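You operate a simulated robot arm through the tools that you are given. There is no shell and no other tool. Be economical: measure what you need, move in short steps, check, and stop when the job is done.

You run a simulated two-armed robot. Do the job below in one go: nothing can be reset, and whatever is moved stays where it is left.

TASK
Plug the two large leads into the sockets that match their prints.
Fine: main switch off before you plug; lock each plug with its lever; then the main switch on again and after it the standby button pressed once. Leave the other controls alone. Where these are worked on the way, their far stop is far enough and under half their travel is too little: main switch.
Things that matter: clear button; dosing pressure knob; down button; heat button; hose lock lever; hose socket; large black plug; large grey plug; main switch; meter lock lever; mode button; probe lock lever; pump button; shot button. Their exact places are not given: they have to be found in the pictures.

The check looks at the end state, three seconds after you hand in, the way a careful person would. Anything else that was tipped, shoved, dropped, spilled or broken makes it a failure.

THE ROBOT
Two 7-joint arms with two-finger parallel grippers on one trunk, on a base that drives. Base frame: it is fixed to the floor where the robot stands at the start and does not move with it; the origin is under the middle of the robot, x ahead of it, y to its left, z up. Lengths are in cm, angles in degrees, forces in N, time in s.
The left shoulder is at the start at [6, 14.3, 83.3], the right one opposite. With the tool pointing down near the work surface each hand reaches from about 28 to 70 cm from the robot's upright axis, wherever it stands, measured 20 degrees to its own side. Places, roughly: clear button [40, -40, 110]; dosing pressure knob [50, -100, 90]; down button [40, -60, 110]; heat button [40, -30, 110]; hose lock lever [50, -90, 140]; hose socket [50, -90, 130]; large black plug, large grey plug [50, -125, 75]; main switch [50, -10, 120]; meter lock lever [40, -90, 110]; mode button [40, -50, 110]; probe lock lever [40, -100, 110]; pump button [40, -30, 110]; shot button [40, -50, 110]; shot size knob [50, -100, 100]; standby button [40, -40, 110]; up button [40, -50, 110]. Payload 1.57 kg a hand.
The tool frame of a hand sits at the grasp point between the pads (the TCP): z along the fingers, y along the line on which they close. The tips reach 3 cm beyond it. Largest opening 11 cm; finger width 2.4, thickness 1.2; the body of the gripper, 4.8 by 11.2 cm, starts 7.8 cm behind the TCP.
Orientation is told as [roll, pitch, yaw] about the base's x, y, z axes, in that order, counted from this pose: with the fingers straight down and closing along the base's y, the tool's x points along the base's -x, its y along +y and its z along -z.

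THE INTERFACE
- The arms move only by the tool jog_arm. It takes "left_steps", "right_steps" or both (then of equal length, played together; a hand with none holds still); each is a list of rows, each an object of numbers (a shift or turn left out is 0, a gripper value left out holds the last): "x", "y", "z": the shift along the tool's x, y, z in m; "wx", "wy", "wz": the turn, a rotation vector about the tool's x, y, z in rad; "jaw": the gripper command, from -1 (shut) to 1 (fully open), values between in proportion. In form: [{"x": .., "y": .., "z": .., "wx": .., "wy": .., "wz": .., "jaw": ..}, ...]. A call has 1 to 12 rows; each row shifts and turns the commanded pose from where the row before left it, along the tool's axes as they then stand. A row lasts 0.2 s, in which the tool goes at most 5 cm and 8.6 degrees; a call with a longer step from one row to the next is refused whole, and so is a gripper value outside its range. Where a pose cannot be reached the arm comes as near as it can. A force on the tool above 40 N (or 10 N above the force at the start of the call, whichever is more), or a blocked arm, ends the call early, and 0.2 s more pass. The fingers move at their own pace (about 4.5 cm/s each) and stop on an object; they squeeze with about 43 N. The grip force told is the motor's: it shows also when the fingers shut on nothing. Time passes only in rows, and 0.2 s behind the last, so rows that do not move let the fingers close. It gives the time, the measured TCP pose, the force on the tool (base axes), the opening and the grip force at its end, in the units of the frame above (readings bear some noise), with the torque about the TCP (base axes, N m) and any sound that the robot's microphone picked up.
- Cameras (640 x 400 px; columns grow to the right, rows downward): "scene" is now at [4.24, -4.54, 146.65]; the picture's right is [-0.48, -0.88, 0.00], its down [-0.52, 0.28, -0.81] and it looks along [0.71, -0.39, -0.59] (base axes); focal length 261 px, centre (320, 200). "left" rides on the left gripper at [7, -1.6, -14.1] in its tool frame; the picture's right is [0.23, 0.97, 0.00], its down [-0.86, 0.20, -0.48] and it looks along [-0.47, 0.11, 0.88] (tool axes); focal length 222 px, centre (320, 200). "right" rides on the right gripper at [7, 1.6, -14.1] in its tool frame; the picture's right is [-0.23, 0.97, 0.00], its down [-0.86, -0.20, -0.48] and it looks along [-0.47, -0.11, 0.88] (tool axes); focal length 222 px, centre (320, 200).
- grab_frame(camera): a new picture of that camera. The clock stands still meanwhile.
- lift_body(by): slides the trunk up (or, below 0, down) by that many cm; the arms and the scene camera ride with it, the base frame stays. It gives what a move gives, with no picture.
- roll_base(legs): drives the robot by 1 to 6 legs, each [ahead, left, turn to the left] in cm, cm and degrees, along the robot's own axes; the way and the turn of a leg run together, so that a leg with both is an arc; at most 150 cm and 180 degrees a leg. The arms and the cameras ride along, it lands a little off, and it stops where it bumps. It gives what a move gives.
- pan_tilt(pan, tilt): turns the head with the scene camera to pan (to the left, within 86 degrees either way) and tilt (down, from -29 to 69), counted from straight ahead of the robot. It gives what a move gives.
- point_at(camera, pixels): for up to 12 pixels [column, row] of the newest picture of that camera ("zoom" is the newest enlarged one), the place [x, y, z] in the base frame of the surface seen there, good to about 0.3 cm, but the place of the scene camera against the robot may be out by one fixed shift of up to 1.2 cm in any direction. The clock stands still meanwhile.
- inspect(camera, box): a new picture of the part [left, top, right, bottom] of that camera's present view, enlarged. The clock stands still meanwhile.
- sign_off(): hands the job in; it is judged then, once.

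Work in short steps. Measure before you move; look again where a grasp or a placing could have gone wrong, and mend it. You have 80 turns and 78 pictures in all, those below and enlarged ones among them. Open the grippers and draw the arms clear of the work before you hand the job in, unless the task says otherwise; then end with one line.

The tools are called after "Call:" as name(argument=value, ...) on one line, values as JSON. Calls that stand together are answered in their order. jog_arm: Moves the arms, as the interface text tells. Its arguments: {"type":"object","properties":{"left_steps":{"type":"array"},"right_steps":{"type":"array"}},"required":[]} The other tools are called the same way: lift_body (by) slides the trunk up or down; roll_base (legs) drives the base; pan_tilt (pan, tilt) turns the head that bears the scene camera; grab_frame (camera) takes a picture; point_at (camera, pixels) gives the place of the surface under pixels of a picture; inspect (camera, box) takes an enlarged picture of a part of a camera's view; sign_off () hands the job in.

At the start:

```text
clock: 0.0
left_tool_pos: [45.7, -6.12, 100.02]
left_tool_rot: [0.0, -0.1, 0.0]
left_contact_force: [0.5, -0.1, 0.3]
left_torque: [0.01, 0.01, 0.0]
left_gripper_width: 11.02
left_gripper_force: 0.0
right_tool_pos: [34.51, -51.81, 99.85]
right_tool_rot: [0.1, 0.0, 0.0]
right_contact_force: [1.0, 0.1, 0.5]
right_torque: [0.02, 0.01, 0.01]
right_gripper_width: 11.03
right_gripper_force: 0.0
trunk travel left (down, up): [-43.1, 15.9]
robot x, y, heading: [0.23, 0.17, -0.1]
head pan, tilt: [-28.6, 36.1]
```

scene: 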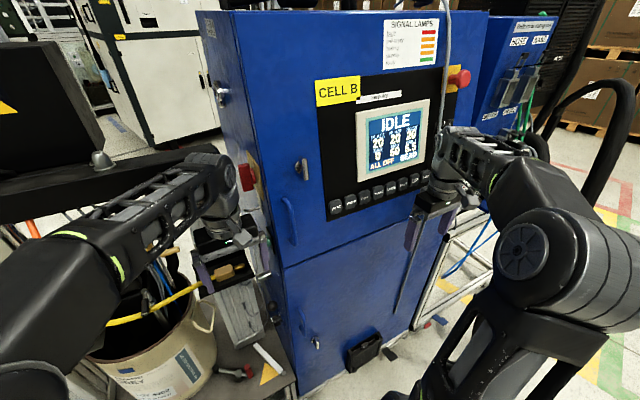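
right: 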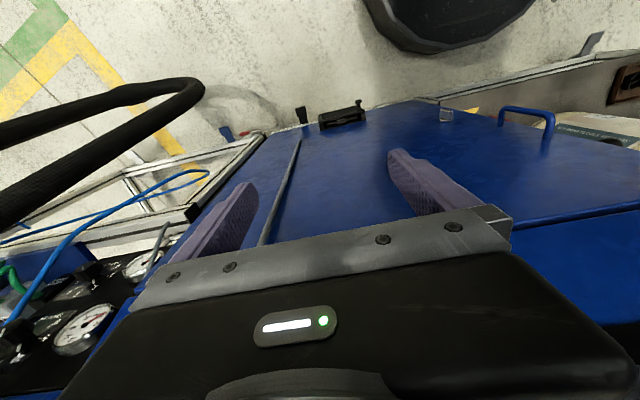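
left: 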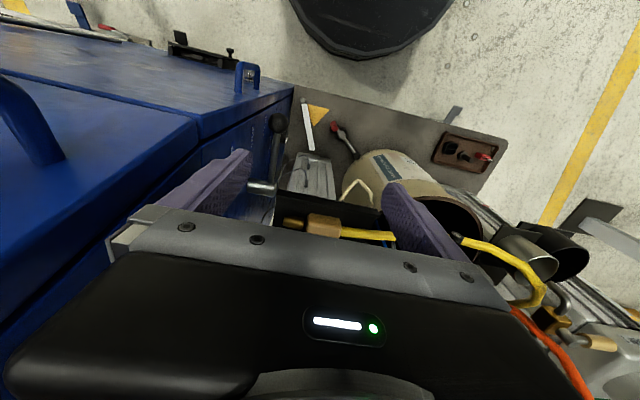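

The panel with screen is at px (400,140), and the sockets appear at px (510,80). I take enlarged views of these parts.

Call:
inspect(camera="scene", box=[300, 0, 500, 230])

Call:
inspect(camera="scene", box=[440, 0, 640, 160])

```text
1.74 times, centred on (400, 115) of scene
```

zoom: 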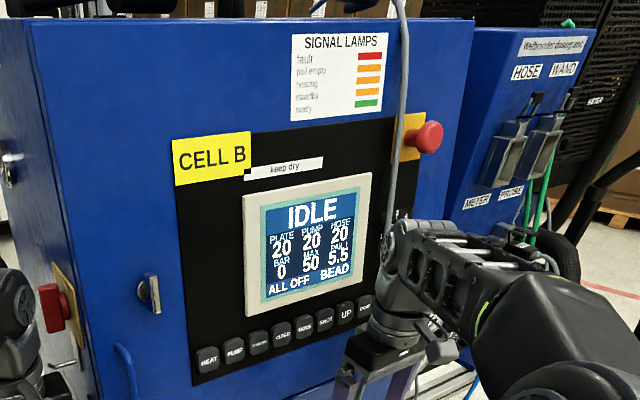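

```text
2.50 times, centred on (540, 80) of scene
```

zoom: 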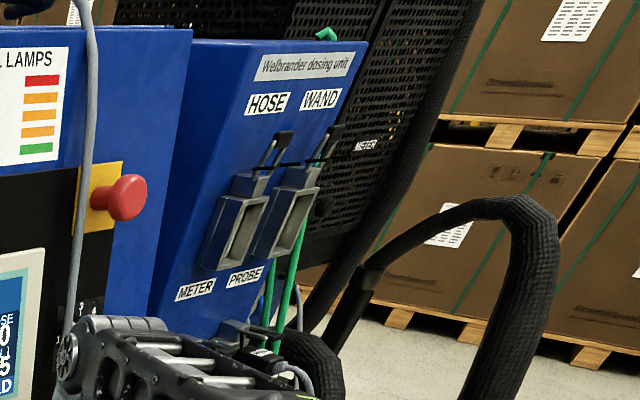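

I measure key points of the cabinet to find where faces lie.

Call:
point_at(camera="scene", pixels=[[246, 178], [303, 168], [334, 205], [418, 180], [458, 78], [400, 140], [505, 78], [535, 75], [222, 95], [440, 100], [290, 250], [435, 230]])

Call:
inspect(camera="scene", box=[200, 130, 330, 230])

Call:
pan_tilt(pan=-65, tilt=30)

Call:
grab_frame(camera="scene")

```text
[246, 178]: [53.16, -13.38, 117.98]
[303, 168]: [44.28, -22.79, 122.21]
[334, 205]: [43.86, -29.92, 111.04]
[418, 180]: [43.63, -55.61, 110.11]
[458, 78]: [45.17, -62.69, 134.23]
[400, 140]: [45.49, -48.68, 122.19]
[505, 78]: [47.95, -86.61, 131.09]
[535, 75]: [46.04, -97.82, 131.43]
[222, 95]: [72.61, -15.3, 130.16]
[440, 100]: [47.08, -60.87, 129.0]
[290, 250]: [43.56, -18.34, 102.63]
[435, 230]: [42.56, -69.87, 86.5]
```

```text
4.00 times, centred on (265, 180) of scene
```

zoom: 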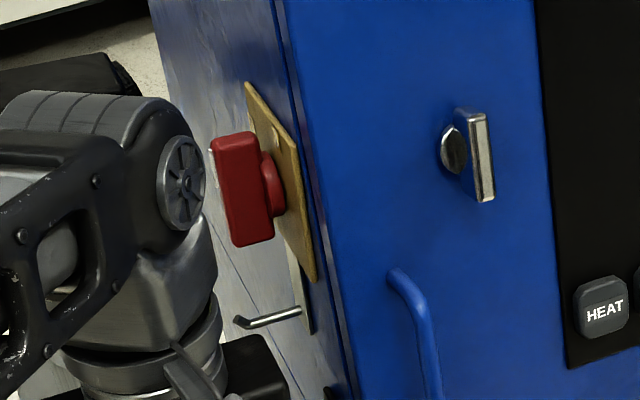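

```text
clock: 1.0
left_tool_pos: [45.69, -5.96, 99.97]
left_tool_rot: [0.0, -0.1, -0.1]
left_contact_force: [-0.4, -0.5, 0.1]
left_torque: [-0.02, 0.03, -0.01]
left_gripper_width: 10.99
left_gripper_force: 0.1
right_tool_pos: [34.39, -51.77, 99.98]
right_tool_rot: [-0.1, -0.1, 0.0]
right_contact_force: [-0.4, 0.3, -0.4]
right_torque: [-0.01, 0.01, -0.02]
right_gripper_width: 11.0
right_gripper_force: 0.2
trunk travel left (down, up): [-43.1, 15.9]
robot x, y, heading: [0.07, 0.0, 0.1]
head pan, tilt: [-65.0, 30.0]
```

```text
71 pictures are left
```

scene: 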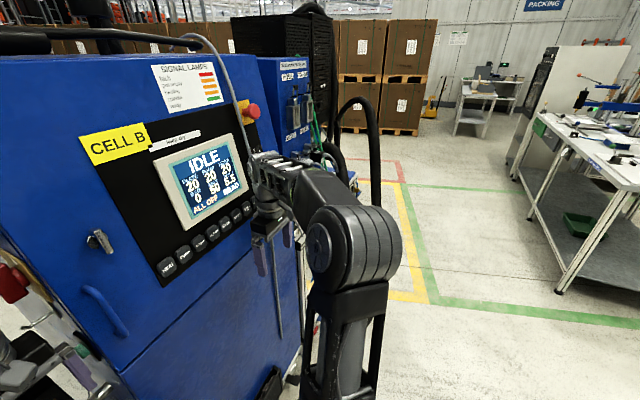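

The main switch is the red rotary handle on the left cabinet side near (53,-13,118). I look left for what stands around it.

Call:
pan_tilt(pan=10, tilt=30)

Call:
grab_frame(camera="scene")

Call:
point_at(camera="scene", pixels=[[320, 110], [320, 200], [250, 150], [150, 100], [450, 150], [250, 250], [380, 100]])

```text
clock: 2.5
left_tool_pos: [45.7, -6.08, 99.97]
left_tool_rot: [0.0, -0.1, 0.0]
left_contact_force: [0.1, 0.5, -0.6]
left_torque: [0.01, 0.0, 0.02]
left_gripper_width: 10.96
left_gripper_force: 0.0
right_tool_pos: [34.42, -51.81, 99.94]
right_tool_rot: [0.1, 0.0, 0.0]
right_contact_force: [0.1, 1.0, 0.3]
right_torque: [0.02, -0.01, -0.02]
right_gripper_width: 10.97
right_gripper_force: 0.0
trunk travel left (down, up): [-43.1, 15.9]
robot x, y, heading: [-0.21, 0.06, 0.1]
head pan, tilt: [10.0, 30.0]
```

```text
70 pictures are left
```

scene: 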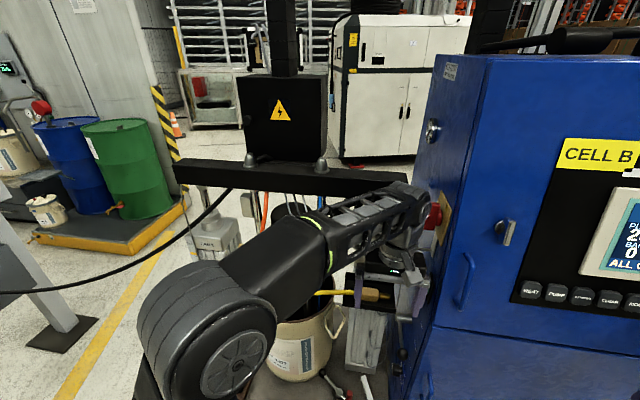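

```text
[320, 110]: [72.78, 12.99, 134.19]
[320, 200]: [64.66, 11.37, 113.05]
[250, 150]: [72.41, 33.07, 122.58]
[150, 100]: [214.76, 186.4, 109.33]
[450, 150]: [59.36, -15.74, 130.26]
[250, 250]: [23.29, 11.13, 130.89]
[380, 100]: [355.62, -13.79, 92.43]
```

A black beam and box stand behind the left arm; I measure the beam's front edge and the switch details.

Call:
point_at(camera="scene", pixels=[[190, 175], [190, 166], [260, 185], [300, 190], [370, 177], [400, 176], [285, 100], [430, 215], [437, 205], [443, 200]])

Call:
inspect(camera="scene", box=[340, 140, 500, 270])

```text
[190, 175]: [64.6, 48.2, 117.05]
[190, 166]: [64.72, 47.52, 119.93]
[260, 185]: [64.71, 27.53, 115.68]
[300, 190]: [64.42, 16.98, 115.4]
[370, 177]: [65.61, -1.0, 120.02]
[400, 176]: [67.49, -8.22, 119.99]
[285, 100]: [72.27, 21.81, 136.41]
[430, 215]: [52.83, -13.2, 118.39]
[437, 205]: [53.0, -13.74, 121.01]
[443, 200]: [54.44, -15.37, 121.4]
```

```text
3.08 times, centred on (420, 205) of scene
```

zoom: 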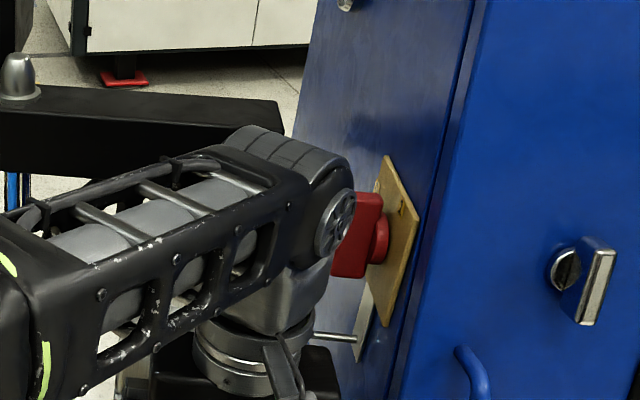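

I draw the left hand away from the cabinet (toward +y, -x and up), then turn it to face the cabinet side (-y).

Call:
jog_arm(left_steps=[{"x": 0.03, "y": 0.035, "z": -0.01}, {"x": 0.03, "y": 0.035, "z": -0.01}, {"x": 0.02, "y": 0.035, "z": -0.03}, {"y": 0.035, "z": -0.03}, {"y": 0.02, "z": -0.04}, {"y": 0.02, "z": -0.04}])

Call:
jog_arm(left_steps=[{"wx": 0.14}, {"wx": 0.143}, {"wx": 0.143}, {"wx": 0.143}, {"wx": 0.143}, {"wx": 0.143}, {"wx": 0.143}, {"wx": 0.143}, {"wx": 0.143}, {"wx": 0.143}, {"wx": 0.143}, {"wx": 0.0}])

Call:
grab_frame(camera="left")

Call:
grab_frame(camera="scene")

```text
refused: row 3 steps farther than a row can; nothing moved
```

```text
clock: 5.1
left_tool_pos: [45.63, -6.08, 100.02]
left_tool_rot: [-90.2, 0.0, 0.0]
left_contact_force: [-0.5, 0.0, 0.4]
left_torque: [-0.03, 0.01, 0.0]
left_gripper_width: 11.04
left_gripper_force: 0.1
right_tool_pos: [34.53, -51.76, 100.0]
right_tool_rot: [0.0, 0.0, 0.1]
right_contact_force: [-0.2, -0.2, -0.6]
right_torque: [0.0, -0.03, -0.01]
right_gripper_width: 11.01
right_gripper_force: 0.1
trunk travel left (down, up): [-43.1, 15.9]
robot x, y, heading: [0.25, 0.33, 0.0]
head pan, tilt: [10.0, 30.0]
```

```text
68 pictures are left
```

left: 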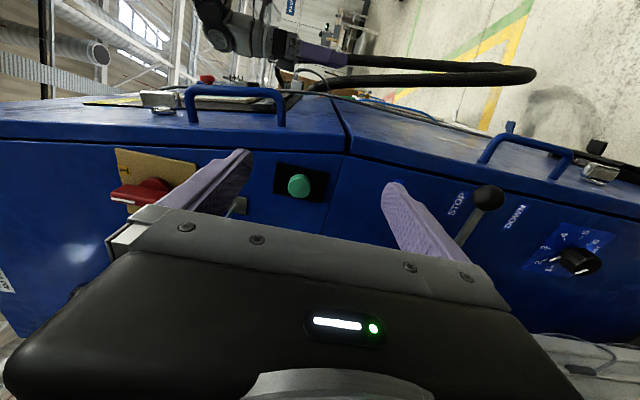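

```text
67 pictures are left
```

scene: 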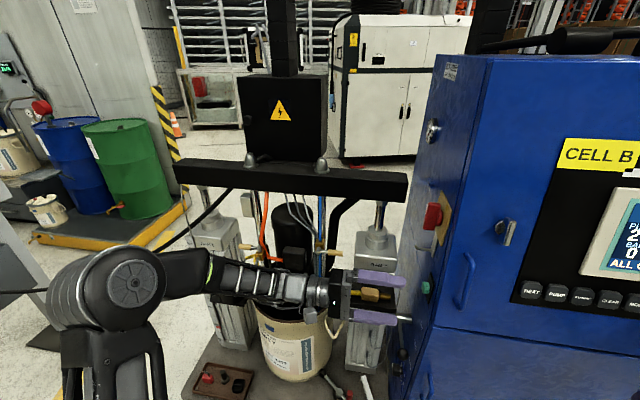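

Switch is at left-picture (145,193) with "I" at its top. I back off 8 cm and rise 18 cm to look squarely at it.

Call:
jog_arm(left_steps=[{"z": -0.04}, {"z": -0.04}, {"y": -0.045}, {"y": -0.045}, {"y": -0.045}, {"y": -0.045}, {}])

Call:
grab_frame(camera="left")

```text
clock: 6.7
left_tool_pos: [45.97, 2.11, 118.06]
left_tool_rot: [-89.9, -0.1, 0.0]
left_contact_force: [-1.2, -0.1, 0.1]
left_torque: [-0.03, 0.0, -0.01]
left_gripper_width: 11.0
left_gripper_force: 0.1
right_tool_pos: [34.46, -51.88, 99.96]
right_tool_rot: [0.1, 0.0, 0.0]
right_contact_force: [0.4, 0.7, -0.5]
right_torque: [-0.01, -0.01, 0.02]
right_gripper_width: 11.0
right_gripper_force: 0.1
trunk travel left (down, up): [-43.1, 15.9]
robot x, y, heading: [0.28, 0.19, 0.2]
head pan, tilt: [10.0, 30.0]
```

```text
66 pictures are left
```

left: 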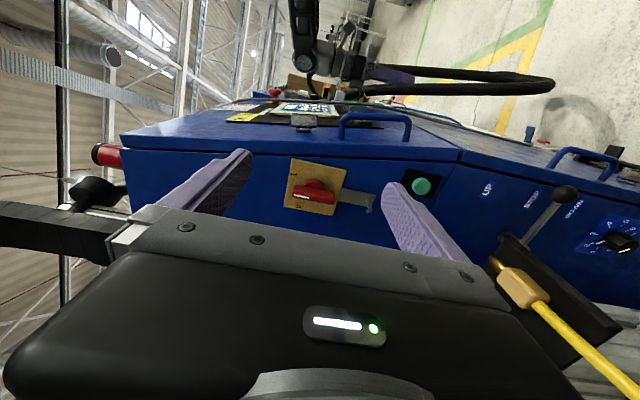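

Call:
inspect(camera="left", box=[260, 140, 400, 227])

Call:
point_at(camera="left", pixels=[[313, 190], [298, 194], [332, 198], [313, 183], [290, 175], [342, 175], [305, 206], [345, 200], [370, 203]])

```text
4.57 times, centred on (330, 184) of left
```

zoom: 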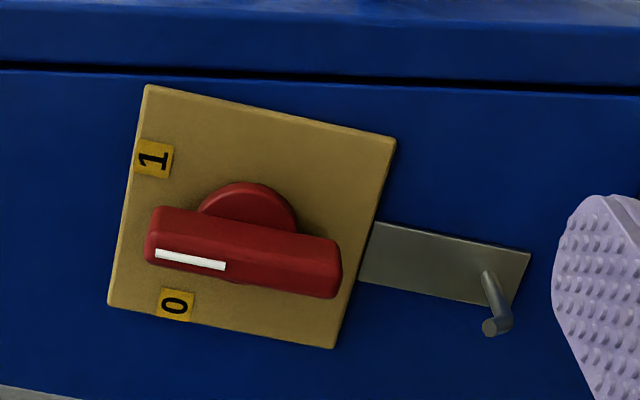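

```text
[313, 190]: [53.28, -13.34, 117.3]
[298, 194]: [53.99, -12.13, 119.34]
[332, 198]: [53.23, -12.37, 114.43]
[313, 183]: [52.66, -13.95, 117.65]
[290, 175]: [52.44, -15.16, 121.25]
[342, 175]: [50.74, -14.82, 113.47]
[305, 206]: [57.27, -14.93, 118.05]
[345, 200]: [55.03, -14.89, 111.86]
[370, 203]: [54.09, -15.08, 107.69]
```

The switch pointer stands at 1 (up/front); 0 is toward the back. I measure plate corners and handle corners in the zoom.

Call:
point_at(camera="zoom", pixels=[[152, 95], [385, 145], [328, 338], [116, 298], [165, 225], [320, 250], [160, 255], [325, 285], [240, 255], [245, 192], [490, 328], [520, 250]])

```text
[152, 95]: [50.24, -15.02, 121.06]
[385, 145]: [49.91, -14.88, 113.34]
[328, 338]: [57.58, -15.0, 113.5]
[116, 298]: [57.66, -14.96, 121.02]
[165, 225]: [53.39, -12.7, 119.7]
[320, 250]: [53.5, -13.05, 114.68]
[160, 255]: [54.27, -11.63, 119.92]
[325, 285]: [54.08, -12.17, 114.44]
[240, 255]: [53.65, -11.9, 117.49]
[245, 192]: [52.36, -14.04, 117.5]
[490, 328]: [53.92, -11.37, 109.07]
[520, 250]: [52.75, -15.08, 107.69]
```

Handle center is (53.8, -12.8, 117.2), plate at y=-15. I turn the jaws to close along x, half open.

Call:
jog_arm(left_steps=[{"wz": 0.143, "jaw": 0}, {"wz": 0.143}, {"wz": 0.143}, {"wz": 0.143}, {"wz": 0.143}, {"wz": 0.143}, {"wz": 0.143}, {"wz": 0.143}, {"wz": 0.143}, {"wz": 0.143}, {"wz": 0.141}, {}])

Call:
jog_arm(left_steps=[{"y": 0.04}, {"y": 0.038, "z": 0.01}, {"z": 0.04}, {"z": 0.04}, {}])

Call:
grab_frame(camera="left")

Call:
grab_frame(camera="scene")

```text
clock: 9.3
left_tool_pos: [45.7, 1.8, 117.93]
left_tool_rot: [80.8, -89.8, -170.8]
left_contact_force: [0.4, -0.8, 1.1]
left_torque: [0.02, -0.01, 0.0]
left_gripper_width: 5.47
left_gripper_force: 0.2
right_tool_pos: [34.45, -51.89, 100.07]
right_tool_rot: [-0.1, 0.0, 0.1]
right_contact_force: [-0.1, 0.5, 0.0]
right_torque: [-0.01, 0.02, 0.0]
right_gripper_width: 10.99
right_gripper_force: 0.0
trunk travel left (down, up): [-43.1, 15.9]
robot x, y, heading: [-0.08, -0.15, 0.1]
head pan, tilt: [10.0, 30.0]
```

```text
clock: 10.5
left_tool_pos: [53.67, -7.11, 117.71]
left_tool_rot: [71.2, -89.9, -161.3]
left_contact_force: [0.0, -0.2, 0.6]
left_torque: [-0.01, -0.01, -0.01]
left_gripper_width: 5.49
left_gripper_force: 0.0
right_tool_pos: [34.42, -51.69, 99.98]
right_tool_rot: [0.0, 0.0, 0.0]
right_contact_force: [0.5, 0.2, 1.2]
right_torque: [-0.03, 0.02, 0.01]
right_gripper_width: 11.0
right_gripper_force: 0.1
trunk travel left (down, up): [-43.1, 15.9]
robot x, y, heading: [-0.03, 0.03, 0.4]
head pan, tilt: [10.0, 30.0]
```

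```text
64 pictures are left
```

left: 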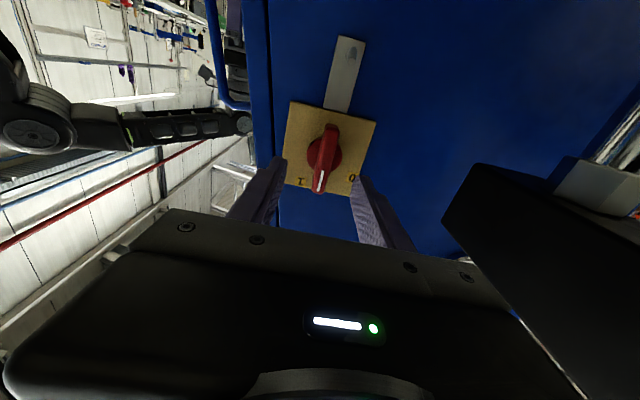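

```text
63 pictures are left
```

scene: 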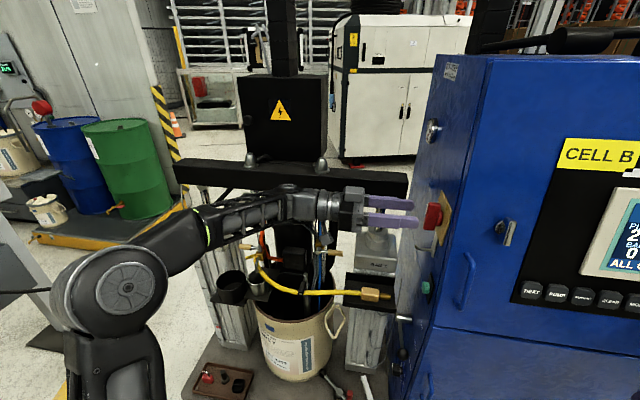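

Fingers straddle the handle line. I move in 3.9 cm and close.

Call:
jog_arm(left_steps=[{"z": 0.02}, {"z": 0.019, "x": 0.004}, {}, {"jaw": -1}, {}, {}, {}, {}])

Call:
grab_frame(camera="left")

```text
clock: 12.3
left_tool_pos: [53.98, -10.92, 117.43]
left_tool_rot: [-40.3, -90.0, -49.4]
left_contact_force: [23.7, -3.7, 8.5]
left_torque: [0.38, -0.13, 0.03]
left_gripper_width: 1.28
left_gripper_force: 29.8
right_tool_pos: [34.7, -51.89, 99.94]
right_tool_rot: [0.0, 0.1, 0.0]
right_contact_force: [1.0, -0.5, -0.3]
right_torque: [0.0, 0.02, -0.02]
right_gripper_width: 11.01
right_gripper_force: 0.1
trunk travel left (down, up): [-43.1, 15.9]
robot x, y, heading: [-0.11, -0.09, 0.2]
head pan, tilt: [10.0, 30.0]
```

```text
62 pictures are left
```

left: 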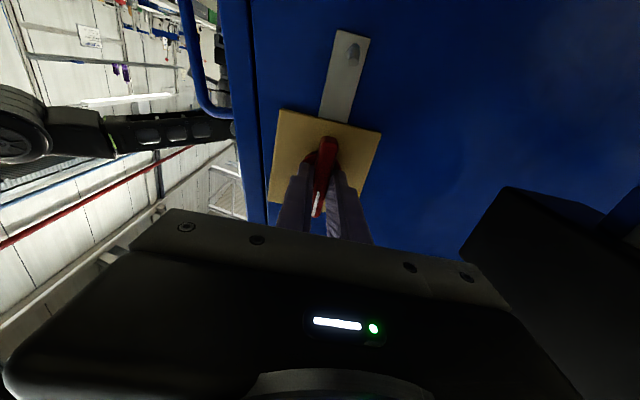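

Handle gripped (1.28 cm); side force shows a 3 mm offset, so I ease that and start turning toward 0.

Call:
jog_arm(left_steps=[{"y": 0.003, "x": 0.002}, {"wz": -0.14}, {"wz": -0.14}, {"wz": -0.14}, {"wz": -0.14}])

```text
clock: 13.5
left_tool_pos: [53.95, -10.92, 117.31]
left_tool_rot: [-90.0, -57.7, 0.1]
left_contact_force: [21.2, -0.6, 11.1]
left_torque: [-0.49, -0.07, 0.34]
left_gripper_width: 1.31
left_gripper_force: 29.2
right_tool_pos: [34.53, -51.81, 99.89]
right_tool_rot: [0.1, 0.1, 0.0]
right_contact_force: [1.0, 0.8, 0.4]
right_torque: [-0.03, -0.03, 0.0]
right_gripper_width: 10.98
right_gripper_force: 0.1
trunk travel left (down, up): [-43.1, 15.9]
robot x, y, heading: [0.0, 0.0, -0.2]
head pan, tilt: [10.0, 30.0]
```

It has turned about 32°; I keep turning.

Call:
jog_arm(left_steps=[{"wz": -0.14}, {"wz": -0.14}, {"wz": -0.14}, {"wz": -0.14}, {}])

Call:
grab_frame(camera="left")

```text
clock: 14.7
left_tool_pos: [54.12, -10.88, 117.18]
left_tool_rot: [-89.9, -25.6, 0.2]
left_contact_force: [18.6, 3.7, 3.7]
left_torque: [-0.08, 0.11, 0.14]
left_gripper_width: 1.28
left_gripper_force: 29.7
right_tool_pos: [34.64, -51.77, 99.96]
right_tool_rot: [0.0, 0.1, 0.0]
right_contact_force: [-0.6, -0.1, -0.4]
right_torque: [0.0, 0.0, -0.03]
right_gripper_width: 11.0
right_gripper_force: 0.0
trunk travel left (down, up): [-43.1, 15.9]
robot x, y, heading: [0.22, -0.05, -0.0]
head pan, tilt: [10.0, 30.0]
```

```text
61 pictures are left
```

left: 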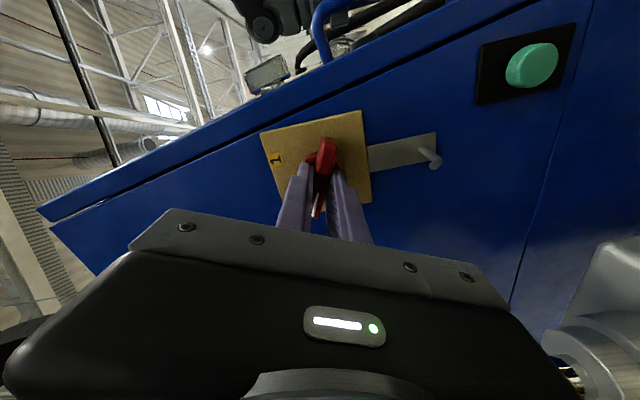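

Turned 64° freely; continue to the stop.

Call:
jog_arm(left_steps=[{"wz": -0.13}, {"wz": -0.13}, {"wz": -0.13}, {"wz": -0.08}, {}])

```text
clock: 15.9
left_tool_pos: [54.09, -10.9, 117.15]
left_tool_rot: [-89.9, 1.2, -0.1]
left_contact_force: [11.6, 4.5, -10.4]
left_torque: [-0.16, -0.68, 0.61]
left_gripper_width: 1.34
left_gripper_force: 30.0
right_tool_pos: [34.61, -51.74, 99.96]
right_tool_rot: [-0.1, 0.1, 0.0]
right_contact_force: [0.0, -0.8, 0.4]
right_torque: [0.01, -0.02, -0.01]
right_gripper_width: 10.96
right_gripper_force: 0.1
trunk travel left (down, up): [-43.1, 15.9]
robot x, y, heading: [0.16, 0.06, -0.2]
head pan, tilt: [10.0, 30.0]
```

About 91° turned and the torque grows, so the stop is reached. I open slightly, withdraw and look.

Call:
jog_arm(left_steps=[{"jaw": -0.4}, {}, {}, {"z": -0.04}, {"z": -0.04}, {"z": -0.04}, {}])

Call:
grab_frame(camera="left")

Call:
pan_tilt(pan=-50, tilt=35)

Call:
grab_frame(camera="scene")

```text
clock: 17.5
left_tool_pos: [53.64, 1.16, 117.4]
left_tool_rot: [-89.9, 1.1, 0.0]
left_contact_force: [0.4, 0.8, 0.0]
left_torque: [-0.02, 0.03, -0.02]
left_gripper_width: 3.31
left_gripper_force: 0.0
right_tool_pos: [34.39, -51.78, 100.01]
right_tool_rot: [0.0, 0.0, 0.0]
right_contact_force: [-0.3, 0.5, 0.5]
right_torque: [0.0, 0.01, -0.03]
right_gripper_width: 11.0
right_gripper_force: 0.0
trunk travel left (down, up): [-43.1, 15.9]
robot x, y, heading: [0.09, -0.28, 0.1]
head pan, tilt: [10.0, 30.0]
```

```text
60 pictures are left
```

left: 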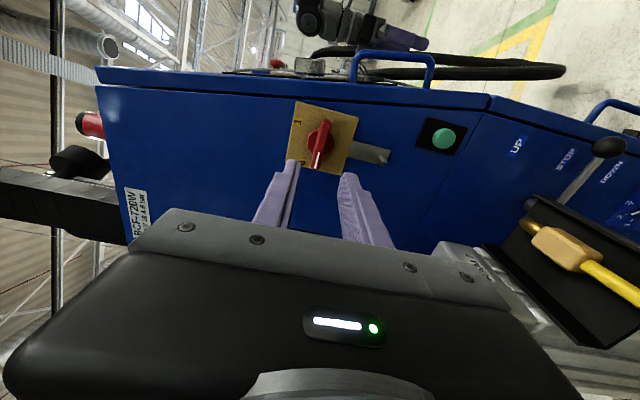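

```text
clock: 18.8
left_tool_pos: [53.62, 1.16, 117.35]
left_tool_rot: [-90.0, 1.0, -0.1]
left_contact_force: [0.4, -0.1, 0.2]
left_torque: [-0.03, 0.05, 0.01]
left_gripper_width: 3.31
left_gripper_force: 0.1
right_tool_pos: [34.41, -51.93, 100.03]
right_tool_rot: [-0.1, 0.0, 0.0]
right_contact_force: [-0.2, -0.8, -0.3]
right_torque: [-0.02, 0.03, -0.01]
right_gripper_width: 10.99
right_gripper_force: 0.0
trunk travel left (down, up): [-43.1, 15.9]
robot x, y, heading: [-0.08, -0.1, 0.1]
head pan, tilt: [-50.0, 35.0]
```

```text
59 pictures are left
```

scene: 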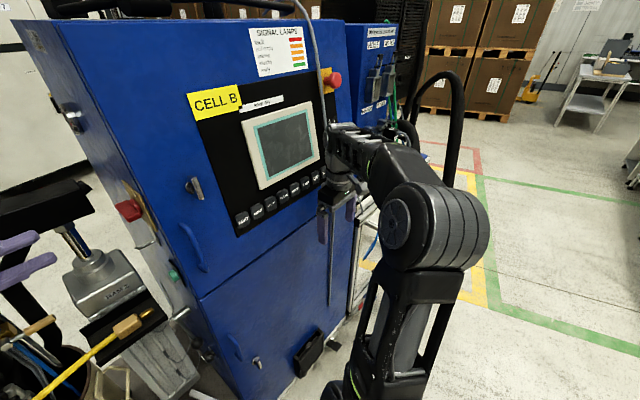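

Screen is dark: main switch is off. I measure the hose loop and dosing unit before driving.

Call:
point_at(camera="scene", pixels=[[422, 95], [445, 76], [462, 110], [470, 180], [410, 135], [380, 75], [375, 30], [355, 210], [365, 290], [310, 350], [415, 165], [385, 225]])

Call:
jog_arm(left_steps=[{"x": 0.045}, {"x": 0.045}, {"x": 0.045}, {"x": 0.045}, {"x": 0.045}, {}])

Call:
inspect(camera="scene", box=[320, 10, 500, 330])

```text
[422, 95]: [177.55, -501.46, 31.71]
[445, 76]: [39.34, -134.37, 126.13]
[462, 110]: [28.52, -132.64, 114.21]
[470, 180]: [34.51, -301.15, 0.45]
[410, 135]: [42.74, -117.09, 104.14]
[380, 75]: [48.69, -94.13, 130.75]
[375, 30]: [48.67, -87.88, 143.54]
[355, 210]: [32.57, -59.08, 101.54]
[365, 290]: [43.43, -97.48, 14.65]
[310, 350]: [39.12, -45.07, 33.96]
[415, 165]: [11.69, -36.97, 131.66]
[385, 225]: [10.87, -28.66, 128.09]
```

```text
clock: 20.2
left_tool_pos: [31.12, 1.21, 117.72]
left_tool_rot: [-89.9, 1.0, 0.0]
left_contact_force: [0.2, -0.6, 1.2]
left_torque: [0.0, 0.01, 0.02]
left_gripper_width: 3.27
left_gripper_force: 0.0
right_tool_pos: [34.45, -51.76, 99.91]
right_tool_rot: [0.0, 0.0, 0.0]
right_contact_force: [-0.6, 0.3, 0.2]
right_torque: [-0.01, 0.02, 0.02]
right_gripper_width: 10.99
right_gripper_force: 0.0
trunk travel left (down, up): [-43.1, 15.9]
robot x, y, heading: [-0.05, -0.04, 0.2]
head pan, tilt: [-50.0, 35.0]
```

```text
1.25 times, centred on (410, 170) of scene
```

zoom: 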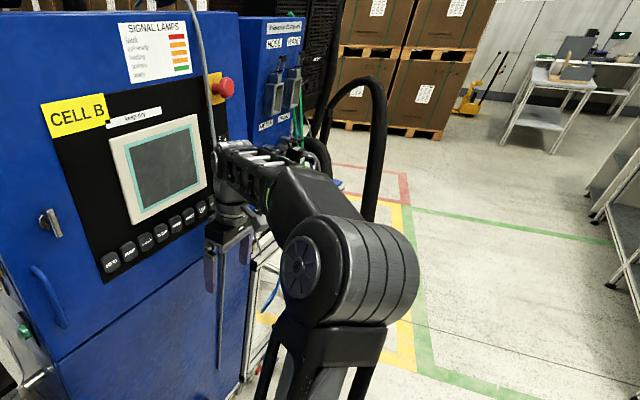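

The hose loop reaches x≈28 near y=-132. I back off 20 cm, then drive 60 cm right to view the dosing unit.

Call:
roll_base(legs=[[-20, 0, 0], [0, -60, 0]])

Call:
pan_tilt(pan=-30, tilt=32)

Call:
grab_frame(camera="scene")

```text
clock: 24.8
left_tool_pos: [11.79, -59.42, 117.78]
left_tool_rot: [-89.9, 1.0, 1.2]
left_contact_force: [-0.3, -0.3, 0.6]
left_torque: [-0.03, -0.01, 0.0]
left_gripper_width: 3.31
left_gripper_force: 0.1
right_tool_pos: [16.18, -112.33, 99.88]
right_tool_rot: [0.0, 0.0, 1.2]
right_contact_force: [0.0, -1.1, -0.2]
right_torque: [0.01, -0.02, 0.02]
right_gripper_width: 11.0
right_gripper_force: 0.1
trunk travel left (down, up): [-43.1, 15.9]
robot x, y, heading: [-19.33, -60.93, 1.2]
head pan, tilt: [-50.0, 35.0]
```

```text
clock: 25.7
left_tool_pos: [11.88, -59.29, 117.73]
left_tool_rot: [-90.0, 1.0, 1.2]
left_contact_force: [0.5, 1.5, -0.5]
left_torque: [-0.06, 0.02, -0.01]
left_gripper_width: 3.3
left_gripper_force: 0.0
right_tool_pos: [16.17, -112.25, 99.98]
right_tool_rot: [0.0, 0.0, 1.2]
right_contact_force: [0.4, 0.2, -0.7]
right_torque: [-0.06, 0.0, -0.01]
right_gripper_width: 11.0
right_gripper_force: 0.1
trunk travel left (down, up): [-43.1, 15.9]
robot x, y, heading: [-19.32, -61.03, 1.0]
head pan, tilt: [-30.0, 32.0]
```

```text
57 pictures are left
```

scene: 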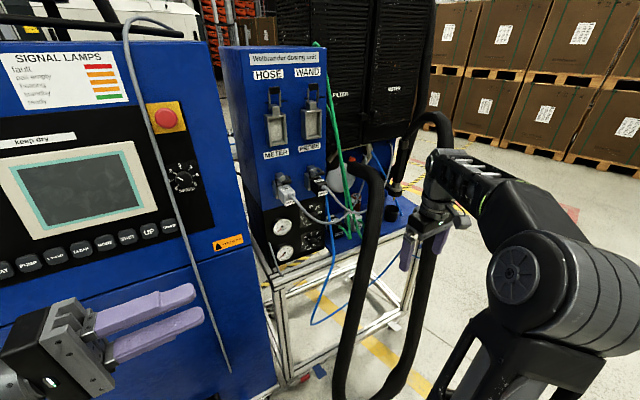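

HOSE and WAND sockets at (276,125), (311,120) are empty; plugs near (385,200). I zoom on both.

Call:
inspect(camera="scene", box=[225, 30, 345, 260])

Call:
inspect(camera="scene", box=[320, 120, 460, 250])

```text
1.74 times, centred on (285, 145) of scene
```

zoom: 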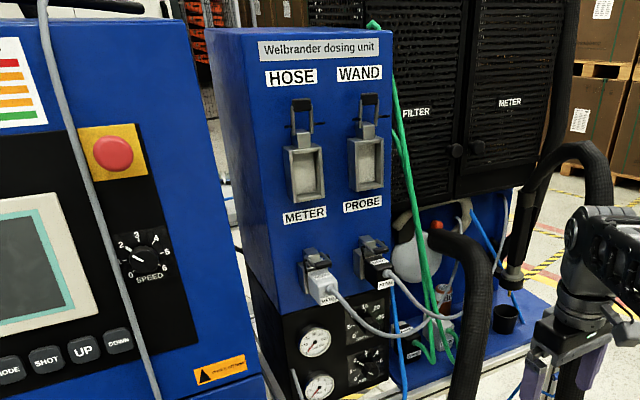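

```text
3.08 times, centred on (390, 185) of scene
```

zoom: 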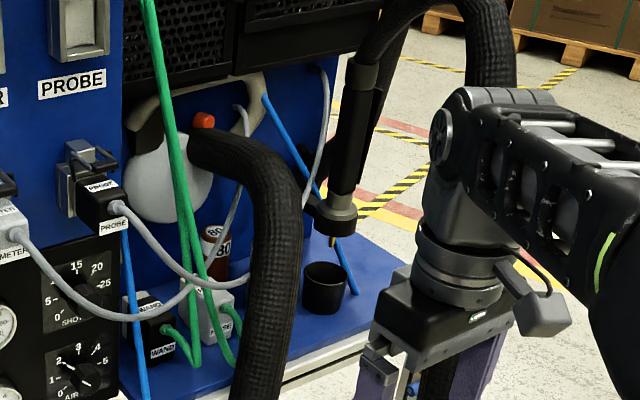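

Two large plugs with green leads stand on the blue shelf at zoom (150,320) and (210,315). I measure them, the hose, and the sockets.

Call:
point_at(camera="zoom", pixels=[[150, 310], [162, 350], [210, 310], [228, 312], [265, 200], [255, 350], [325, 290], [330, 215], [100, 195], [180, 120], [300, 380], [240, 375]])

Call:
point_at(camera="scene", pixels=[[276, 125], [311, 122], [275, 95], [312, 92], [284, 190], [318, 180], [250, 150], [325, 210], [315, 215], [345, 350], [410, 350], [372, 250]])

Call:
inspect(camera="scene", box=[335, 200, 395, 245])

```text
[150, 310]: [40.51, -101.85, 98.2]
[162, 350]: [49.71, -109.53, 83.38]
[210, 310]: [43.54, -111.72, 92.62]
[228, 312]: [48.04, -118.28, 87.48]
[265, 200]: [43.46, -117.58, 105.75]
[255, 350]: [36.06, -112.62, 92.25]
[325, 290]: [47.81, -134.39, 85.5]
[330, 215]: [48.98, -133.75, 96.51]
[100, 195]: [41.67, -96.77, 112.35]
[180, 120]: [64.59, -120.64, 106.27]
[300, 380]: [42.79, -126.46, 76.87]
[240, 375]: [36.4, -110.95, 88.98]
```

```text
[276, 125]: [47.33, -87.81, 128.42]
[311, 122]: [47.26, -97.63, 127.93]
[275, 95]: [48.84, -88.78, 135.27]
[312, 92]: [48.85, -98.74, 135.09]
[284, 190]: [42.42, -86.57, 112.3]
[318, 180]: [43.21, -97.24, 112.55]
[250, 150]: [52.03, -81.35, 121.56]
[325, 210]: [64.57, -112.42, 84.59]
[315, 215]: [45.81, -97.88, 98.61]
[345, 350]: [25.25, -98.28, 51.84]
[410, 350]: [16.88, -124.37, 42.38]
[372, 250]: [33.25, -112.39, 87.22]
```

```text
8.89 times, centred on (365, 222) of scene
```

zoom: 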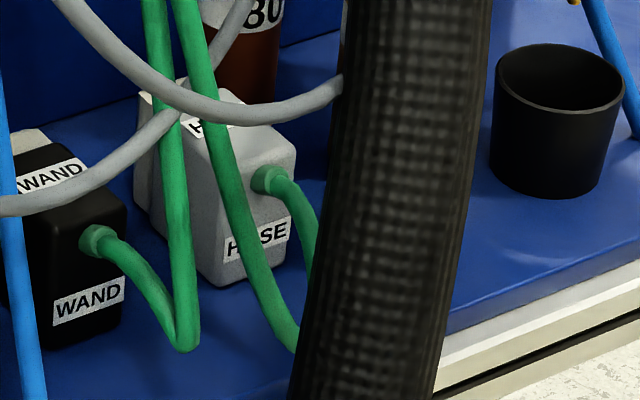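

Black plug prints WAND, grey plug prints HOSE. I look with the right wrist camera for clearance around the plugs and hose.

Call:
grab_frame(camera="right")

Call:
point_at(camera="zoom", pixels=[[85, 300], [60, 175], [100, 200], [115, 260], [20, 160], [235, 180], [260, 240], [160, 190], [225, 85], [280, 140], [440, 330], [180, 360]])

```text
53 pictures are left
```

right: 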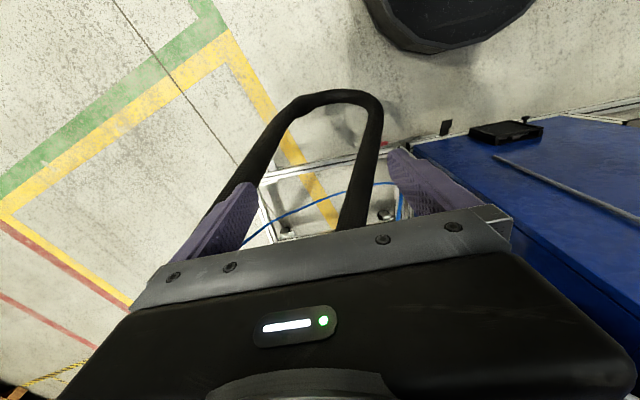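

```text
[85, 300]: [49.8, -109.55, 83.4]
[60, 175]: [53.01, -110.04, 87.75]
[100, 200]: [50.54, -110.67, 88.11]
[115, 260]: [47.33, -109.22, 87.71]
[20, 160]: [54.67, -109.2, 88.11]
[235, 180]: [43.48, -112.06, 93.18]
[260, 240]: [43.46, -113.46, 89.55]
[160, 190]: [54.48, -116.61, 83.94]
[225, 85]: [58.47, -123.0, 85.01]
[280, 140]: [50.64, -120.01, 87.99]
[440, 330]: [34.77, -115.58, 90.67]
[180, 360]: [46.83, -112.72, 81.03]
```

The hose loop hangs in front of the shelf. I tuck both hands in and up so that I can move closer for a better look.

Call:
jog_arm(right_steps=[{"z": -0.045}, {"z": -0.045}, {"z": -0.045}, {"z": -0.045}, {"y": 0.045}, {"y": 0.045}, {"y": 0.045}, {"y": 0.045}, {}], left_steps=[{"z": -0.03}, {"z": -0.03}, {"z": -0.03}, {"z": -0.03}, {"z": -0.03}, {"z": -0.03}, {}, {}, {}])

Call:
roll_base(legs=[[0, -30, 0], [5, 0, 0]])

Call:
pan_tilt(pan=-15, tilt=38)

Call:
grab_frame(camera="scene")

```text
clock: 27.7
left_tool_pos: [11.61, -41.52, 117.78]
left_tool_rot: [-90.0, 0.9, 1.2]
left_contact_force: [0.2, -0.2, -0.2]
left_torque: [0.0, -0.03, -0.03]
left_gripper_width: 3.31
left_gripper_force: 0.0
right_tool_pos: [16.01, -95.18, 101.86]
right_tool_rot: [0.0, 0.0, 1.1]
right_contact_force: [-0.3, 0.8, -0.6]
right_torque: [0.0, -0.01, 0.02]
right_gripper_width: 11.01
right_gripper_force: 0.0
right hand out of reach, approached as far as the arm can: row 1, 2, 3, 4
trunk travel left (down, up): [-43.1, 15.9]
robot x, y, heading: [-19.19, -61.13, 1.2]
head pan, tilt: [-30.0, 32.0]
```

```text
clock: 30.2
left_tool_pos: [17.35, -71.55, 117.85]
left_tool_rot: [-90.1, 1.0, 1.0]
left_contact_force: [0.4, 0.1, 1.1]
left_torque: [0.01, 0.02, -0.03]
left_gripper_width: 3.31
left_gripper_force: 0.0
right_tool_pos: [21.48, -125.3, 101.71]
right_tool_rot: [0.1, 0.1, 1.0]
right_contact_force: [1.5, -0.3, 0.3]
right_torque: [0.0, 0.04, -0.02]
right_gripper_width: 11.0
right_gripper_force: 0.0
trunk travel left (down, up): [-43.1, 15.9]
robot x, y, heading: [-13.68, -91.22, 1.1]
head pan, tilt: [-30.0, 32.0]
```

```text
clock: 31.0
left_tool_pos: [17.25, -71.61, 117.77]
left_tool_rot: [-90.0, 0.9, 1.1]
left_contact_force: [-0.1, 0.1, 0.1]
left_torque: [-0.01, -0.01, 0.0]
left_gripper_width: 3.3
left_gripper_force: 0.0
right_tool_pos: [21.56, -125.31, 101.69]
right_tool_rot: [0.0, -0.1, 1.0]
right_contact_force: [-0.4, 0.8, -0.9]
right_torque: [-0.01, -0.01, 0.02]
right_gripper_width: 10.99
right_gripper_force: 0.0
trunk travel left (down, up): [-43.1, 15.9]
robot x, y, heading: [-13.59, -91.52, 1.1]
head pan, tilt: [-15.0, 38.0]
```

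```text
52 pictures are left
```

scene: 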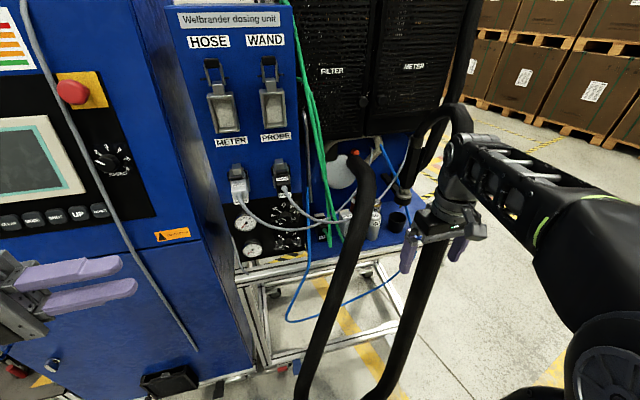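

I zoom on the shelf region from here.

Call:
inspect(camera="scene", box=[270, 140, 430, 250])

Call:
inspect(camera="scene", box=[305, 190, 365, 255])

```text
3.64 times, centred on (350, 195) of scene
```

zoom: 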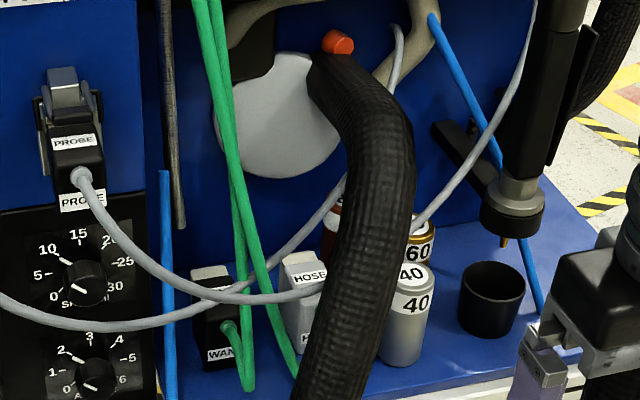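

```text
6.15 times, centred on (335, 222) of scene
```

zoom: 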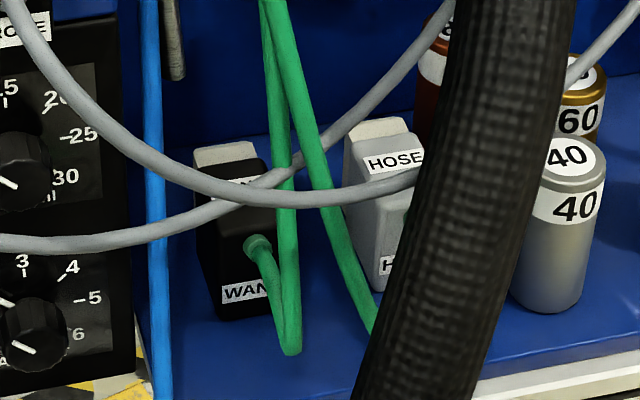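

Plugs lie with the cable end toward me, mating end to +x. I measure their corners and the surrounding wires.

Call:
point_at(camera="zoom", pixels=[[200, 172], [262, 168], [275, 215], [215, 235], [225, 305], [225, 152], [355, 150], [412, 140], [360, 205], [385, 122], [378, 250], [200, 350]])

Call:
point_at(camera="zoom", pixels=[[155, 200], [285, 120], [320, 180], [290, 330], [255, 245], [350, 260], [360, 130], [240, 195], [180, 225], [420, 170], [450, 200], [550, 240]])

Call:
point_at(camera="scene", pixels=[[355, 160], [365, 175], [372, 195], [360, 220], [345, 270], [325, 330], [310, 110], [305, 60], [345, 175], [395, 190], [237, 195], [283, 178]])

```text
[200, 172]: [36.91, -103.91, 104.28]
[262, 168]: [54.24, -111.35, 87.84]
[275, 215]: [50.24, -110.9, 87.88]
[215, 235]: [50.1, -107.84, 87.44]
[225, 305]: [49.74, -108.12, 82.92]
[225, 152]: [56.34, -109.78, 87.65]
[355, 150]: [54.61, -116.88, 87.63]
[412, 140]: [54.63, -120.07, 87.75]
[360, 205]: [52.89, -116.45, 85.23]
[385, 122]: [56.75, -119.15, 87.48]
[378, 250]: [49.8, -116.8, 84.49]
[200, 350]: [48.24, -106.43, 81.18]
```

```text
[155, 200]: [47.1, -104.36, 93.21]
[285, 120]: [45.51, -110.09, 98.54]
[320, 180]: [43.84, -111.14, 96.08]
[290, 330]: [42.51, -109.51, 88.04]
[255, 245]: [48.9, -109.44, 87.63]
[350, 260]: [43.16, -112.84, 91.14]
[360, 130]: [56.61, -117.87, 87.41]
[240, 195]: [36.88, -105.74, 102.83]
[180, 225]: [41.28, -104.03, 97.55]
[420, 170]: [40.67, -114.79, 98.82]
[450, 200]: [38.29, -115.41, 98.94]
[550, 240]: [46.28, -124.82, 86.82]
```

```text
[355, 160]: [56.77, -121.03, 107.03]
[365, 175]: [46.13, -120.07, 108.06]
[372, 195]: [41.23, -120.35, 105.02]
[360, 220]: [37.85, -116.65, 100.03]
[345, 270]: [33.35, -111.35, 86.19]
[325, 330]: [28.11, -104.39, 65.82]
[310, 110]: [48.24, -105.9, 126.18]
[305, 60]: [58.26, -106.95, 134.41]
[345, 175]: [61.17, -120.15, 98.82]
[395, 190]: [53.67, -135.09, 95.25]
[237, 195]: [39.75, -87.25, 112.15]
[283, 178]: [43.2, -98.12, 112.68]
```

The shelf is at z≈81; black plug spans x 50–55, y -107.7…-111.2, z 81–87.7, and grey is at y≈-118.4 under the hose arch. I raise the trunk and bring the right hand left of the hose.

Call:
lift_body(by=13)

Call:
jog_arm(right_steps=[{"y": 0.04, "jaw": 0}, {"y": 0.04}, {"y": 0.04}, {"y": 0.04}, {"wy": -0.1}, {"wy": -0.12}, {"wy": -0.13}, {}])

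Call:
grab_frame(camera="right")

```text
clock: 32.6
left_tool_pos: [17.21, -71.65, 130.69]
left_tool_rot: [-90.0, 1.0, 1.0]
left_contact_force: [-1.0, 0.1, -0.5]
left_torque: [0.0, 0.01, 0.0]
left_gripper_width: 3.31
left_gripper_force: 0.1
right_tool_pos: [21.37, -125.31, 114.76]
right_tool_rot: [0.0, 0.0, 1.1]
right_contact_force: [0.9, -0.9, -0.2]
right_torque: [0.04, 0.01, -0.01]
right_gripper_width: 11.02
right_gripper_force: 0.0
trunk travel left (down, up): [-56.1, 2.9]
robot x, y, heading: [-13.44, -91.39, 1.2]
head pan, tilt: [-15.0, 38.0]
```

```text
clock: 34.4
left_tool_pos: [17.29, -71.6, 130.83]
left_tool_rot: [-90.1, 1.0, 1.1]
left_contact_force: [0.6, 0.7, 0.5]
left_torque: [-0.01, 0.03, 0.03]
left_gripper_width: 3.3
left_gripper_force: 0.0
right_tool_pos: [21.34, -109.35, 114.75]
right_tool_rot: [0.0, -20.1, 1.1]
right_contact_force: [0.8, 0.1, -0.1]
right_torque: [0.02, 0.05, 0.0]
right_gripper_width: 5.48
right_gripper_force: 0.1
trunk travel left (down, up): [-56.1, 2.9]
robot x, y, heading: [-13.7, -91.37, 1.0]
head pan, tilt: [-15.0, 38.0]
```

```text
49 pictures are left
```

right: 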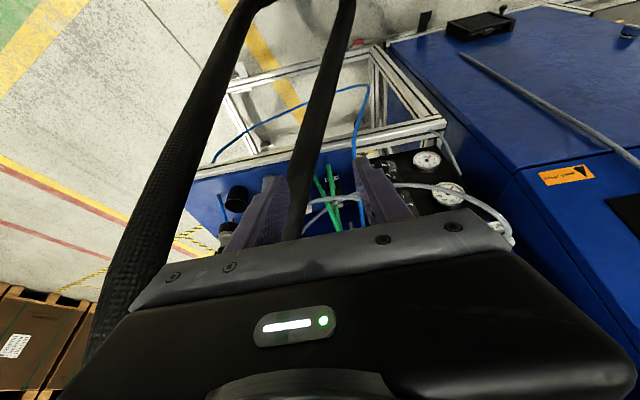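

Hand is at (21,-109,115), pitched forward. I move forward 20 cm at constant height, watching forces as it nears the green leads.

Call:
jog_arm(right_steps=[{"x": -0.046, "z": 0.0165}, {"x": -0.046, "z": 0.0165}, {"x": -0.046, "z": 0.0165}, {"x": -0.046, "z": 0.0165}, {}])

Call:
grab_frame(camera="right")

Call:
grab_frame(camera="scene")

```text
clock: 35.6
left_tool_pos: [17.2, -71.48, 130.72]
left_tool_rot: [-90.0, 0.9, 1.1]
left_contact_force: [-0.2, 0.4, -0.1]
left_torque: [0.05, 0.02, -0.01]
left_gripper_width: 3.3
left_gripper_force: 0.0
right_tool_pos: [40.78, -109.01, 114.86]
right_tool_rot: [0.1, -20.0, 1.0]
right_contact_force: [-0.6, -0.6, 0.5]
right_torque: [-0.02, -0.01, 0.0]
right_gripper_width: 5.5
right_gripper_force: 0.1
trunk travel left (down, up): [-56.1, 2.9]
robot x, y, heading: [-13.74, -91.25, 1.3]
head pan, tilt: [-15.0, 38.0]
```

```text
48 pictures are left
```

right: 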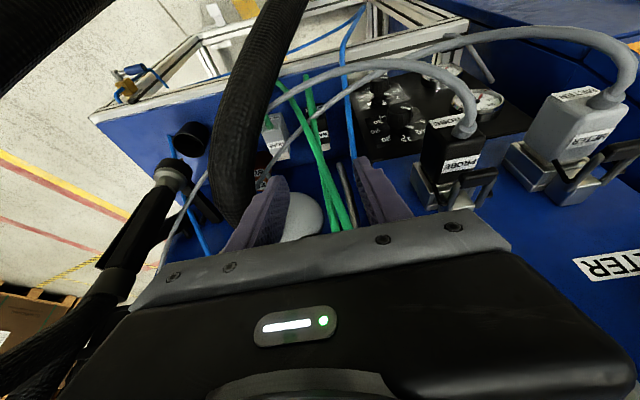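

```text
47 pictures are left
```

scene: 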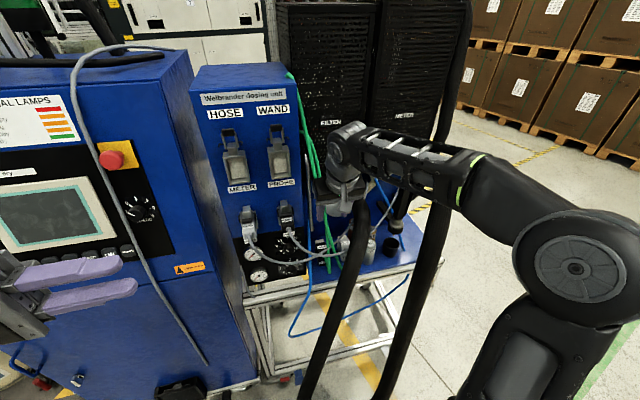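

The wrist camera sees both plugs: grey (275,135), black (318,130). I measure them with this camera (no fixed shift), plus leads and hose.

Call:
inspect(camera="right", box=[220, 70, 400, 240])

Call:
point_at(camera="right", pixels=[[320, 130], [325, 145], [308, 122], [275, 135], [285, 150], [268, 122], [345, 112], [300, 128], [250, 100], [230, 160], [450, 185], [395, 90]])

```text
2.35 times, centred on (310, 155) of right
```

zoom: 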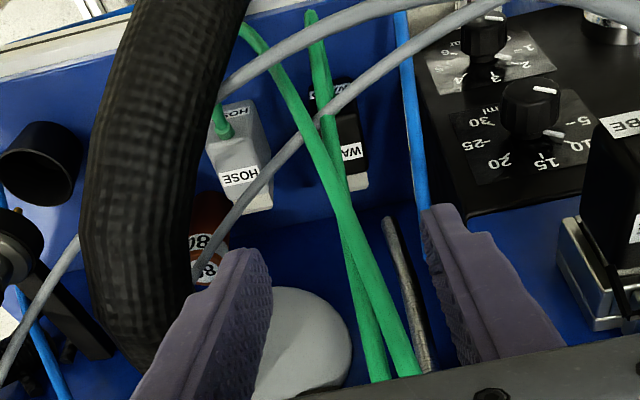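

```text
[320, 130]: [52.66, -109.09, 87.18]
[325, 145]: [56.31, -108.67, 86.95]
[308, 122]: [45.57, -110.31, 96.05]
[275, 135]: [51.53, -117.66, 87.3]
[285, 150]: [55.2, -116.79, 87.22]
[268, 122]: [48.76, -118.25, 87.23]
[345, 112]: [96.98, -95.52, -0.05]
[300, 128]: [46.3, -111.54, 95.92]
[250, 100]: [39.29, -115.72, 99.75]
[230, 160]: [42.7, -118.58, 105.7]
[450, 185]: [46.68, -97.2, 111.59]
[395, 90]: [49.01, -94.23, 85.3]
```

I measure the plug edges in the zoom for exact centres.

Call:
point_at(camera="zoom", pixels=[[340, 90], [362, 140], [363, 180], [330, 180], [355, 110], [222, 150], [256, 140], [240, 170], [270, 200], [222, 205], [240, 110], [300, 220]])

```text
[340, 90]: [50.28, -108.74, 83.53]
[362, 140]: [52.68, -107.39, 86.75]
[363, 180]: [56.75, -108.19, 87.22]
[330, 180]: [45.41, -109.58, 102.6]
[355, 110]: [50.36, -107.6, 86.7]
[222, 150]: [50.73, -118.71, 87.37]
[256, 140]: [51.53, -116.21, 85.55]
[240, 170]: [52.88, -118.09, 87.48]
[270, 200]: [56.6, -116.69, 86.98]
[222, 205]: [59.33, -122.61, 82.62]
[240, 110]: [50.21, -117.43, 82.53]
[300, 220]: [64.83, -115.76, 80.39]
```

A grey signal wire crosses above the plugs; I measure its course before descending.

Call:
point_at(camera="zoom", pixels=[[298, 145], [262, 182], [225, 228], [350, 95], [400, 55], [440, 32], [235, 80], [290, 45], [340, 25], [405, 100], [313, 40], [265, 60]])

```text
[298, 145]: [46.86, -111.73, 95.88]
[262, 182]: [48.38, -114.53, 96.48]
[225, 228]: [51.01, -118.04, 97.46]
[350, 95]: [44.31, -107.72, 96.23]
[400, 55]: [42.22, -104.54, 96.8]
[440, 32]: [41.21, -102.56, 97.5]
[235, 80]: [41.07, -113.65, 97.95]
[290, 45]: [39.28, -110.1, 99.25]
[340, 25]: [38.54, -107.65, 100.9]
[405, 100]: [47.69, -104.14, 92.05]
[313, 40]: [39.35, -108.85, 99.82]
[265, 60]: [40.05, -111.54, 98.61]
```

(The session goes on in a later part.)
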